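You operate a simulated robot arm through the tools that you are given. There is no shell and no other tool. Be economical: measure what you need, move in short steps, check, and stop when the job is done.

Carry out the task below with a simulated robot arm. There is one attempt and no reset: what you move stays moved.

TASK
Stand the button box marked "coat" from the top of the shoe shelf unit beside the blue watch cushion. It goes on the side that lies toward x +0.0, y -1.0 (a direction in the base frame), with about 3 cm between them.

It is judged by the outcome, as a careful person would: the job done as asked, and still so three seconds after it is handed in. It fails if anything else is knocked over, pushed out of place, dropped, spilled or broken.

THE ROBOT
A 6-joint arm with a two-finger parallel gripper, fixed in place. Base frame: the origin is at the foot of the arm, x ahead of it, y to its left, z up; the work surface is at about z = 803. Lengths are in mm, angles in rad, forces in N, time in s.
With the tool pointing down near the work surface it reaches from about 260 to 680 mm from the base axis. Its first joint turns from -1.152 to 1.152 rad. Payload 2.9 kg.
Tool frame: the origin (TCP) lies between the finger pads and is the grasp point; the fingertips stand 30 mm ahead of it; z points along the fingers, y is the line along which they close. The gripper opens to 110 mm. The fingers are 20 mm wide and 10 mm thick; the gripper's body (48 by 112 mm) begins 55 mm behind the TCP.
Orientation is that of the tool frame in the base frame, as [roll, pitch, yaw] about the fixed x, y, z axes, in that order (R = Rz(yaw) Ry(pitch) Rx(roll)). With the fingers straight down and closing along the base's y, the tool's x points along the base's -x, its y along +y and its z along -z.

THE INTERFACE
- The arm moves only by the tool step_arm. Its argument "plan" is a list of rows, each an object of numbers (a shift or turn left out is 0, a gripper value left out holds the last): "dx", "dy", "dz": the shift along the tool's x, y, z in mm; "ax", "ay", "az": the turn, a rotation vector about the tool's x, y, z in rad; "gripper": the gripper command, from -1 (fully open) to 1 (shut), values between in proportion. In form: [{"dx": .., "dy": .., "dz": .., "ax": .., "ay": .., "az": .., "gripper": ..}, ...]. A call has 1 to 10 rows; each row is the pose to reach, as a shift and turn from the pose commanded when the call began, along the tool's axes at that moment. A row lasts 0.2 s, in which the tool goes at most 50 mm and 0.15 rad; a call with a longer step from one row to the next is refused whole, and so is a gripper value outside its range. A pose out of reach is approached as far as the arm can. The call stops where the force on the tool passes 40 N (or 10 N more than at its start, if that is more) or the arm is blocked; 0.2 s more then pass. The fingers move at their own pace (about 108 mm/s each) and stop on an object; they squeeze with about 32 N. The grip force told is the motor's: it shows also when the fingers shut on nothing. Time passes only in rows, and 0.2 s behind the last, so rows that repeat a pose let the fingers close. It gives the time, the measured TCP pose, the force on the tool (base axes), the opening and the grip force at its end, in the units of the frame above (readings bear some noise).
- Cameras (640 x 400 px; columns grow to the right, rows downward): "scene" is fixed at [75.8, 433.5, 1387.1]; the picture's right is [-0.77, -0.63, 0.00], its down [-0.34, 0.42, -0.84] and it looks along [0.53, -0.65, -0.54] (base axes); focal length 374 px, centre (320, 200). "wrist" rides on the gripper at [-36, 0, -57] in the tool frame; the picture's right is [0.00, -1.00, 0.00], its down [0.97, 0.00, -0.24] and it looks along [0.24, 0.00, 0.97] (tool axes); focal length 218 px, centre (320, 200).
- get_image(camera): a new picture of that camera. No time passes.
- measure_at(camera, pixels): for up to 12 pixels [column, row] of the newest picture of that camera ("zoom" is the newest enlarged one), the place [x, y, z] in the base frame of the surface seen there, good to about 3 mm. No time passes.
- zoom(camera, box): a new picture of the part [left, top, right, bottom] of that camera's present view, enlarged. No time passes.
- job_done(): hands the job in; it is judged then, once.

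Work in short steps. Measure before you move; look again where a grasp or a placing could have gone wrong, and mend it. You have 60 turns and 22 pictures in all, the two below and enlarged ones among them. Open the gripper and draw the arm clear of the work before you hand the job in, unless the task says otherwise; then end with one line.

The tools are called after "Request:" by a JSON object that holds its "method" and its "body". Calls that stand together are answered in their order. step_arm: Moves the arm, as the interface text tells. Its arguments: {"type":"object","properties":{"plan":{"type":"array","items":{"type":"object","properties":{"dx":{"type":"number"},"dy":{"type":"number"},"dz":{"type":"number"},"ax":{"type":"number"},"ay":{"type":"number"},"az":{"type":"number"},"gripper":{"type":"number"}}}}},"required":["plan"]} The other tools are called the same way: get_image (camera) takes a picture; measure_at (camera, pixels) gives the place of the surface under pixels of a picture; zoom (camera, box) takes an enlarged picture of a part of a camera's view; job_done () hands the job in.

At the start:

```text
t: 0.0
tool_pos: [373.7, -242.6, 1023.5]
tcp_rot: [3.14, 0.0, -3.142]
force: [0.3, 0.0, -0.4]
grip_width: 110.3
gripper_force: 0.1
```

scene: 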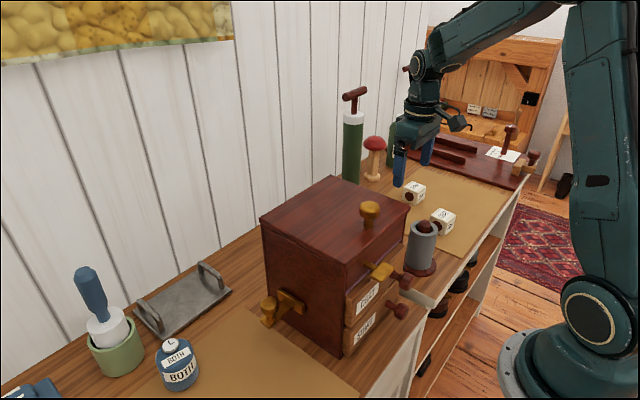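
wrist: 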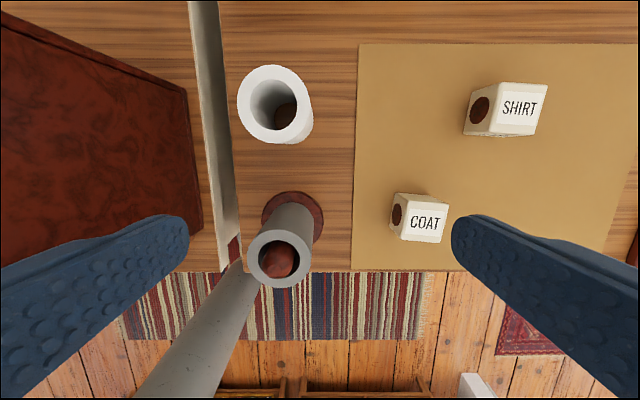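

The wrist picture shows the COAT box near (418,218) and SHIRT near (507,110). I need to find the watch cushion, so I'll zoom on the lower left and on the boxes.

Request:
{"method": "zoom", "body": {"camera": "scene", "box": [0, 240, 260, 400]}}

Request:
{"method": "zoom", "body": {"camera": "scene", "box": [340, 80, 560, 280]}}

Request:
{"method": "measure_at", "body": {"camera": "wrist", "pixels": [[418, 222], [396, 215], [392, 238], [440, 242], [450, 205], [507, 108], [480, 110], [380, 150], [275, 85], [285, 220]]}}

```text
2.46 times, centred on (130, 320) of scene
```

zoom: 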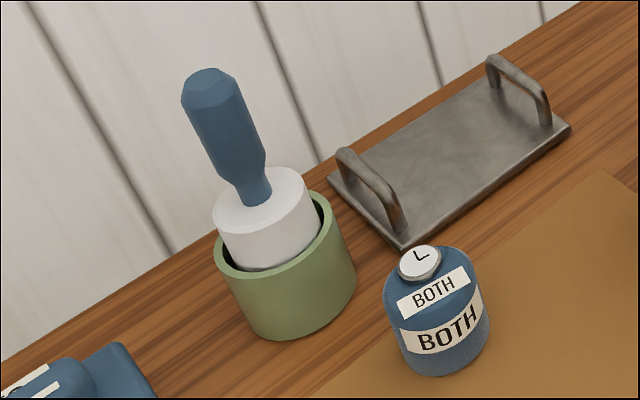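

```text
2.00 times, centred on (450, 180) of scene
```

zoom: 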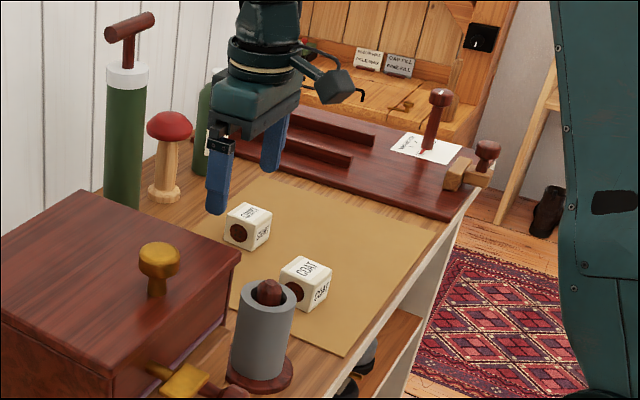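

```text
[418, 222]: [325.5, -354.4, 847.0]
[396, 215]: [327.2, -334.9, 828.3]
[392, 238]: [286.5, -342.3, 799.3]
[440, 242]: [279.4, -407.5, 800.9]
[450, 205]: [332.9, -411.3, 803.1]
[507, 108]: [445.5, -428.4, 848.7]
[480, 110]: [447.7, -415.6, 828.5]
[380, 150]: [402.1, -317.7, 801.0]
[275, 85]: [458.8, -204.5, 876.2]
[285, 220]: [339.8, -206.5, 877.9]
```

The BOTH object at scene (177,365) has a dial like a watch, but there's another blue item at the lower left edge. I'll measure both and the chest height before swinging over to look.

Request:
{"method": "measure_at", "body": {"camera": "scene", "pixels": [[265, 218], [335, 178], [407, 205], [348, 262], [370, 206], [353, 92], [85, 270], [172, 345], [177, 378], [30, 388], [205, 268], [250, 340]]}}

```text
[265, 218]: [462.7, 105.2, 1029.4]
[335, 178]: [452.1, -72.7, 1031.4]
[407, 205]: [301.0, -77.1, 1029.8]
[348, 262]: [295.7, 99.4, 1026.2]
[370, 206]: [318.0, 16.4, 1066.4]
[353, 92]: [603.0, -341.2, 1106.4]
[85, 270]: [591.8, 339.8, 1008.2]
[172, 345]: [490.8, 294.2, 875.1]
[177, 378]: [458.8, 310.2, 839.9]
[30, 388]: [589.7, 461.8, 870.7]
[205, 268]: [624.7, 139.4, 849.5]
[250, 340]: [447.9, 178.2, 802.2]
```

Chest top is z≈1030, with its knob to about 1080. I'll rise to about z 1173 before crossing.

Request:
{"method": "step_arm", "body": {"plan": [{"dz": -40}, {"dz": -80}, {"dz": -120}, {"dz": -150}, {"dz": -150, "dy": 45}, {"dz": -150, "dy": 90}, {"dz": -150, "dy": 135}, {"dz": -150, "dy": 180}, {"dz": -150, "dy": 225}, {"dz": -150, "dy": 270}]}}

Request:
{"method": "step_arm", "body": {"plan": [{"dy": 45}, {"dy": 90}, {"dy": 135}, {"dy": 180}, {"dy": 225}, {"dy": 260}, {"dy": 260}, {"dy": 260}]}}

Request:
{"method": "get_image", "body": {"camera": "wrist"}}

```text
t: 2.2
tool_pos: [373.1, 28.5, 1174.3]
tcp_rot: [-3.14, -0.001, 3.14]
force: [0.7, -0.2, 0.1]
grip_width: 109.8
gripper_force: 0.0
```

```text
t: 4.0
tool_pos: [371.7, 287.8, 1174.0]
tcp_rot: [-3.141, 0.001, 3.141]
force: [0.5, -0.4, 0.3]
grip_width: 110.0
gripper_force: 0.1
```

```text
17 pictures are left
```

wrist: 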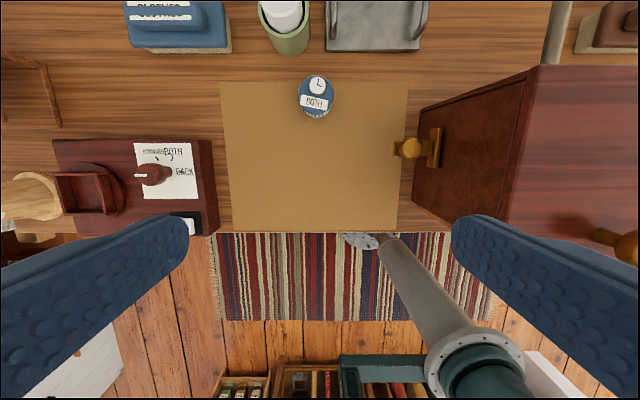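

A second blue item sits at (178,25) with a "…LOTHES" label. I'll zoom on it and on the BOTH item.

Request:
{"method": "zoom", "body": {"camera": "wrist", "box": [110, 0, 430, 130]}}

Request:
{"method": "measure_at", "body": {"camera": "wrist", "pixels": [[317, 85], [300, 97], [334, 97], [314, 104], [316, 119], [325, 150], [370, 110], [224, 100], [404, 100], [398, 148], [380, 85], [393, 150]]}}

```text
2.00 times, centred on (270, 65) of wrist
```

zoom: 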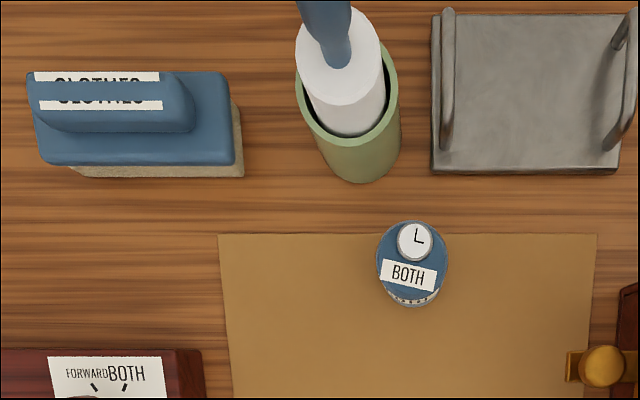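

```text
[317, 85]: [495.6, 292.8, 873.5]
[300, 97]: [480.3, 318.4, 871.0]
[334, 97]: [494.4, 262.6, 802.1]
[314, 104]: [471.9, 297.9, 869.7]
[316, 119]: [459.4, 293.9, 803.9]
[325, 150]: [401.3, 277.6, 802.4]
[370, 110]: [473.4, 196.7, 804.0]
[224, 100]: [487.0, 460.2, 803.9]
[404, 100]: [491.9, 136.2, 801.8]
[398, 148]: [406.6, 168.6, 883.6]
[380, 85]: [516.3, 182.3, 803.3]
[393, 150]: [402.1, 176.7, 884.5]
```

The BOTH item (round, blue, watch dial on top) is the watch cushion; the other one is a clothes brush. Now I'll measure its edges and the brass crank that sticks out nearby.

Request:
{"method": "measure_at", "body": {"camera": "zoom", "pixels": [[380, 262], [444, 262], [410, 225], [412, 240], [390, 290], [410, 297], [435, 290], [441, 275], [568, 365], [600, 350], [620, 300], [447, 250]]}}

Request:
{"method": "measure_at", "body": {"camera": "scene", "pixels": [[158, 372], [198, 362], [198, 373], [180, 388], [166, 385], [264, 302], [266, 322], [285, 300], [272, 312], [196, 350]]}}

```text
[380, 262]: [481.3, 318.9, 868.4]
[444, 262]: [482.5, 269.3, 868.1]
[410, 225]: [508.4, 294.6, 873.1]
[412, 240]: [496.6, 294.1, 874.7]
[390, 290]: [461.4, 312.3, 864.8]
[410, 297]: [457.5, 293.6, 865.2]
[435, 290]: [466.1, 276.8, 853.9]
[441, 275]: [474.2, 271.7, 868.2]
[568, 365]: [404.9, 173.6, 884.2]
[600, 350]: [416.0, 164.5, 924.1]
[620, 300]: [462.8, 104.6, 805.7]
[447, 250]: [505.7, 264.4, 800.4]
```

```text
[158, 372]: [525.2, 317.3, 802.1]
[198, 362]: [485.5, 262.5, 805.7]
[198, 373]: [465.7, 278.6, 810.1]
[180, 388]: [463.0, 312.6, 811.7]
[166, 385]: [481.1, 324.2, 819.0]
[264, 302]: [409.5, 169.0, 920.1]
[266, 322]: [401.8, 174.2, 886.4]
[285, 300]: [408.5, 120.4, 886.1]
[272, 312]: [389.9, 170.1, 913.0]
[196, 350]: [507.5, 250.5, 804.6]
```

Cushion centre ≈(482,294), radius ≈28, top 870; so the box centre should be about (482, 213). Returning over the COAT box, high over the chest first.

Request:
{"method": "step_arm", "body": {"plan": [{"dy": -45}, {"dy": -90}, {"dy": -135}, {"dy": -180}, {"dy": -225}, {"dy": -270}, {"dy": -315}, {"dy": -360}, {"dy": -405}, {"dy": -450}]}}

Request:
{"method": "step_arm", "body": {"plan": [{"dy": -45, "dx": 10}, {"dy": -90, "dx": 20}, {"dy": -135, "dx": 30}, {"dy": -180, "dx": 40}, {"dy": -195, "dx": 40, "dz": 40}, {"dy": -195, "dx": 40, "dz": 85}, {"dy": -195, "dx": 40, "dz": 130}, {"dy": -195, "dx": 40, "dz": 170}, {"dy": -195, "dx": 40, "dz": 170}]}}

Request:
{"method": "zoom", "body": {"camera": "wrist", "box": [220, 100, 420, 225]}}

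```text
t: 6.2
tool_pos: [372.9, -163.6, 1176.5]
tcp_rot: [-3.142, 0.0, -3.14]
force: [-0.3, 0.0, -0.6]
grip_width: 110.0
gripper_force: 0.0
```

```text
t: 8.2
tool_pos: [333.3, -356.6, 1002.4]
tcp_rot: [-3.141, -0.001, 3.141]
force: [0.0, -0.3, -0.3]
grip_width: 110.1
gripper_force: 0.0
```

```text
3.20 times, centred on (320, 162) of wrist
```

zoom: 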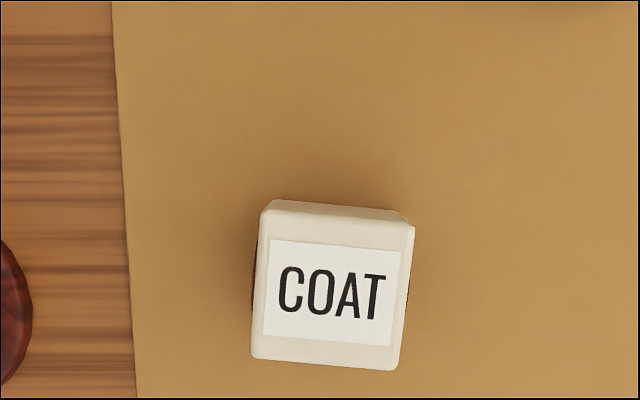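

The COAT top is seen square on, slightly turned. Measuring its corners.

Request:
{"method": "measure_at", "body": {"camera": "zoom", "pixels": [[265, 212], [409, 226], [256, 354], [396, 366], [333, 290], [338, 205], [262, 285], [403, 296], [325, 358]]}}

```text
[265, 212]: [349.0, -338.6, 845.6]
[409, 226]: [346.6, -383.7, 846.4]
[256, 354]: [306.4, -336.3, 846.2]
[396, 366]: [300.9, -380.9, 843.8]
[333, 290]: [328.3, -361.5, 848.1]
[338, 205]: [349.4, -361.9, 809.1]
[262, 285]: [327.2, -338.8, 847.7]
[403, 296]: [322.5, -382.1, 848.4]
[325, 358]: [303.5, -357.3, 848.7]
```

Box centre ≈(326,-360), 45 mm cube, turned about -0.057 rad. Descending aligned to TCP z≈838, then closing.

Request:
{"method": "step_arm", "body": {"plan": [{"dx": 7.5, "dy": -3, "az": 0.057, "dz": 30}, {"dx": 7.5, "dy": -3, "az": 0.057, "dz": 70}, {"dx": 7.5, "dy": -3, "az": 0.057, "dz": 110}, {"dx": 7.5, "dy": -3, "az": 0.057, "dz": 145}, {"dx": 7.5, "dy": -3, "az": 0.057, "dz": 164}, {"dx": 7.5, "dy": -3, "az": 0.057, "dz": 164}]}}

Request:
{"method": "step_arm", "body": {"plan": [{"gripper": -0.3}, {"gripper": 0.1}, {"gripper": 0.4}, {"gripper": 0.4}, {"gripper": 0.4}]}}

```text
t: 9.6
tool_pos: [325.3, -360.1, 839.5]
tcp_rot: [3.141, 0.0, 3.083]
force: [0.1, -0.4, 0.4]
grip_width: 110.1
gripper_force: 0.1
```

```text
t: 10.8
tool_pos: [326.0, -359.3, 840.1]
tcp_rot: [-3.142, 0.0, 3.084]
force: [-0.1, 0.5, -0.2]
grip_width: 47.7
gripper_force: 31.8
```

The grip holds at 47.7 mm with 32 N. Lifting a little and checking.

Request:
{"method": "step_arm", "body": {"plan": [{"dz": -15, "gripper": 0.4}, {"dz": -40}, {"dz": -80}, {"dz": -80}]}}

Request:
{"method": "get_image", "body": {"camera": "wrist"}}

```text
t: 11.8
tool_pos: [325.7, -359.3, 919.4]
tcp_rot: [-3.142, -0.001, 3.085]
force: [1.2, -0.3, -1.3]
grip_width: 47.8
gripper_force: 31.9
```

```text
14 pictures are left
```

wrist: 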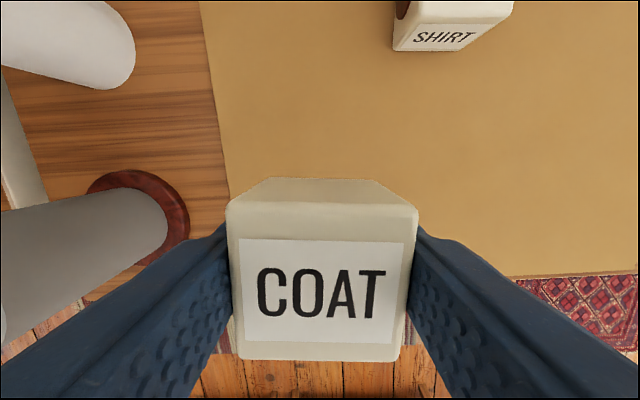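

The box is held squarely. Raising to z≈1174 and turning back to square.

Request:
{"method": "step_arm", "body": {"plan": [{"dz": -45}, {"dz": -90}, {"dz": -135}, {"dz": -180, "az": -0.03}, {"dz": -220, "az": -0.057}, {"dz": -255, "az": -0.057}, {"dz": -255, "az": -0.057}]}}

Request:
{"method": "step_arm", "body": {"plan": [{"dy": 40, "dx": -10}, {"dy": 85, "dx": -20}, {"dy": 130, "dx": -30}, {"dy": 175, "dx": -45}, {"dy": 220, "dx": -60}, {"dy": 265, "dx": -75}, {"dy": 310, "dx": -90}, {"dy": 355, "dx": -105}, {"dy": 400, "dx": -120}, {"dy": 440, "dx": -135}]}}

Request:
{"method": "step_arm", "body": {"plan": [{"dy": 40, "dx": -6}, {"dy": 80, "dx": -12}, {"dy": 110, "dx": -18}, {"dy": 132, "dx": -21}, {"dy": 132, "dx": -21}, {"dy": 132, "dx": -21}]}}

```text
t: 13.4
tool_pos: [326.1, -359.8, 1175.1]
tcp_rot: [-3.141, -0.002, -3.141]
force: [0.6, 0.0, -1.1]
grip_width: 47.5
gripper_force: 31.8
```

```text
t: 15.6
tool_pos: [460.8, 80.2, 1173.8]
tcp_rot: [-3.141, 0.002, -3.141]
force: [0.2, 0.4, -0.8]
grip_width: 47.2
gripper_force: 31.3
```

```text
t: 17.0
tool_pos: [480.7, 212.0, 1172.8]
tcp_rot: [-3.141, 0.0, 3.141]
force: [0.2, -0.1, -1.5]
grip_width: 47.6
gripper_force: 31.8
```

At (481,212). Descending to TCP z≈860 and looking before the final lowering.

Request:
{"method": "step_arm", "body": {"plan": [{"dz": 45}, {"dz": 90}, {"dz": 135}, {"dz": 180}, {"dz": 225}, {"dz": 265}, {"dz": 295}, {"dz": 310}, {"dz": 310}]}}

Request:
{"method": "zoom", "body": {"camera": "scene", "box": [100, 240, 340, 390]}}

Request:
{"method": "get_image", "body": {"camera": "wrist"}}

```text
t: 19.0
tool_pos: [481.5, 212.7, 864.0]
tcp_rot: [3.141, 0.0, -3.141]
force: [-0.6, -0.9, -1.4]
grip_width: 47.6
gripper_force: 31.8
```

```text
2.67 times, centred on (220, 315) of scene
```

zoom: 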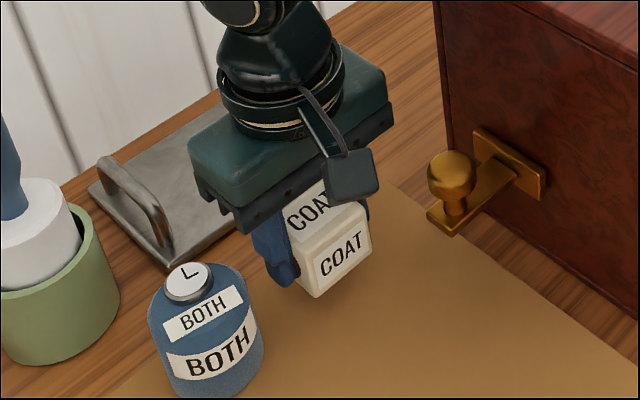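

```text
12 pictures are left
```

wrist: 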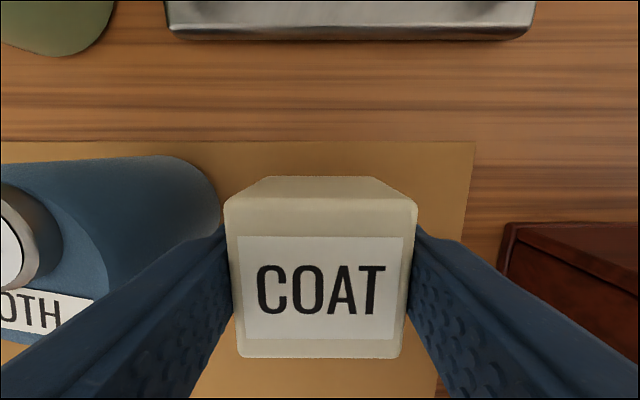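

Clear so far. I'll measure the cushion's near edge and the box faces to confirm the gap before lowering.

Request:
{"method": "measure_at", "body": {"camera": "zoom", "pixels": [[260, 340], [257, 320], [252, 300], [255, 365], [306, 285], [320, 290], [372, 250], [345, 258]]}}

Request:
{"method": "measure_at", "body": {"camera": "wrist", "pixels": [[212, 190], [205, 215], [185, 235], [232, 280], [407, 280], [240, 350], [405, 350], [216, 180]]}}

```text
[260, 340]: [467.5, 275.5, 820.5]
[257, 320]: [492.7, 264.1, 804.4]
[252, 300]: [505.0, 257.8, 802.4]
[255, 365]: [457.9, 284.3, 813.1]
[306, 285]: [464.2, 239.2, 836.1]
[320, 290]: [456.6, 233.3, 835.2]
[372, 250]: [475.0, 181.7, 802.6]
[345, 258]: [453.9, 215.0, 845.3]
```

```text
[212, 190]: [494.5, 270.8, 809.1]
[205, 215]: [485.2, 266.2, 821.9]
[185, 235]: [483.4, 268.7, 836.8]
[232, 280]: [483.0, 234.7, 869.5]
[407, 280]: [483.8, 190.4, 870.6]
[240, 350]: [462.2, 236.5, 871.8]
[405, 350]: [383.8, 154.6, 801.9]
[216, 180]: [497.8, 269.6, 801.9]
```

Cushion edge y≈266, box face y≈235.5: gap ≈30 mm. Lowering to the mat.

Request:
{"method": "step_arm", "body": {"plan": [{"dz": 8}, {"dz": 15}, {"dz": 20}, {"dz": 22.5}, {"dz": 23.5}, {"dz": 23.5}]}}

```text
t: 20.4
tool_pos: [481.3, 212.2, 841.4]
tcp_rot: [-3.14, 0.002, -3.141]
force: [0.1, -0.1, -0.5]
grip_width: 47.5
gripper_force: 32.0
```

Not yet in contact; lowering 1 mm at a time.

Request:
{"method": "step_arm", "body": {"plan": [{"dz": 0.7}, {"dz": 1.4}, {"dz": 1.4}]}}

```text
t: 21.2
tool_pos: [481.8, 212.2, 840.1]
tcp_rot: [-3.141, 0.002, -3.141]
force: [-2.9, -0.3, 3.5]
grip_width: 47.6
gripper_force: 31.7
```

Contact is felt (3.5 N). Opening to about 66 mm (the finger stays clear of the cushion), then rising straight up.

Request:
{"method": "step_arm", "body": {"plan": [{"gripper": 0.05}, {"gripper": -0.2}, {"gripper": -0.2}, {"gripper": -0.2}]}}

Request:
{"method": "step_arm", "body": {"plan": [{"dz": -20}, {"dz": -60}, {"dz": -105}, {"dz": -150}, {"dz": -195}, {"dz": -240}, {"dz": -240}]}}

Request:
{"method": "zoom", "body": {"camera": "scene", "box": [100, 240, 340, 390]}}

Request:
{"method": "get_image", "body": {"camera": "wrist"}}

```text
t: 22.2
tool_pos: [482.1, 212.9, 839.7]
tcp_rot: [3.142, -0.001, -3.141]
force: [-0.2, 0.5, 0.1]
grip_width: 66.3
gripper_force: 0.0
```

```text
t: 23.8
tool_pos: [482.5, 211.9, 1079.7]
tcp_rot: [3.141, -0.001, 3.141]
force: [0.2, -0.6, -0.6]
grip_width: 66.3
gripper_force: 0.0
```

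```text
2.67 times, centred on (220, 315) of scene
```

zoom: 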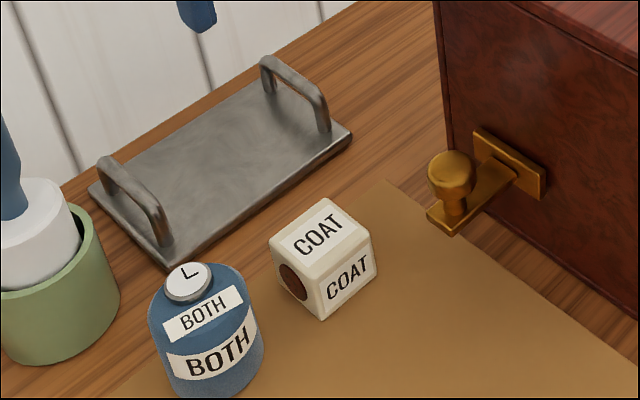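

```text
10 pictures are left
```

wrist: 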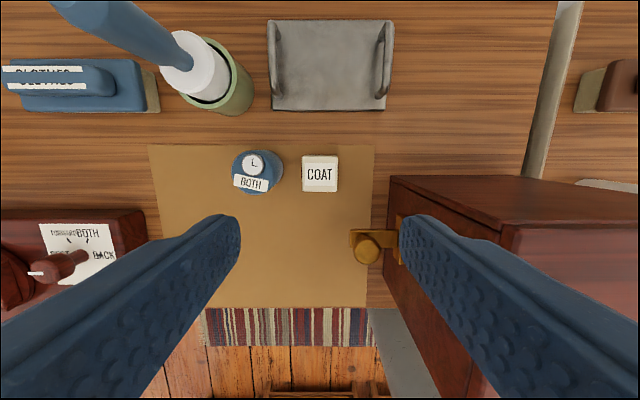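

The box stands upright beside the cushion with nothing else disturbed. Verifying the gap and raising the arm clear with the gripper open.

Request:
{"method": "measure_at", "body": {"camera": "wrist", "pixels": [[304, 172], [336, 172], [280, 168], [304, 160], [304, 188], [336, 160], [319, 174]]}}

Request:
{"method": "step_arm", "body": {"plan": [{"dz": -40, "gripper": -1}, {"dz": -80}, {"dz": -95}, {"dz": -95}]}}

```text
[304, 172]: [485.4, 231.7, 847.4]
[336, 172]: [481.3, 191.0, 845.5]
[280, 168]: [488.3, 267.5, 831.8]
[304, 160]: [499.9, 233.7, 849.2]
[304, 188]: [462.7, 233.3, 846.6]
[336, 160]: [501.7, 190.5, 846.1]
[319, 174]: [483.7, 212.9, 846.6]
```

```text
t: 24.8
tool_pos: [481.5, 211.9, 1176.9]
tcp_rot: [-3.142, 0.0, -3.141]
force: [0.1, 0.0, 0.4]
grip_width: 109.9
gripper_force: 0.0
```

The box centre is at (483,213), and the gap to the cushion measures about 30 mm. The arm is clear, so I'm handing in.

Request:
{"method": "job_done", "body": {}}

```text
The job is handed in.
```

The "coat" button box now stands upright on the -y side of the blue watch cushion, about 3 cm from it, and I saw nothing else disturbed.
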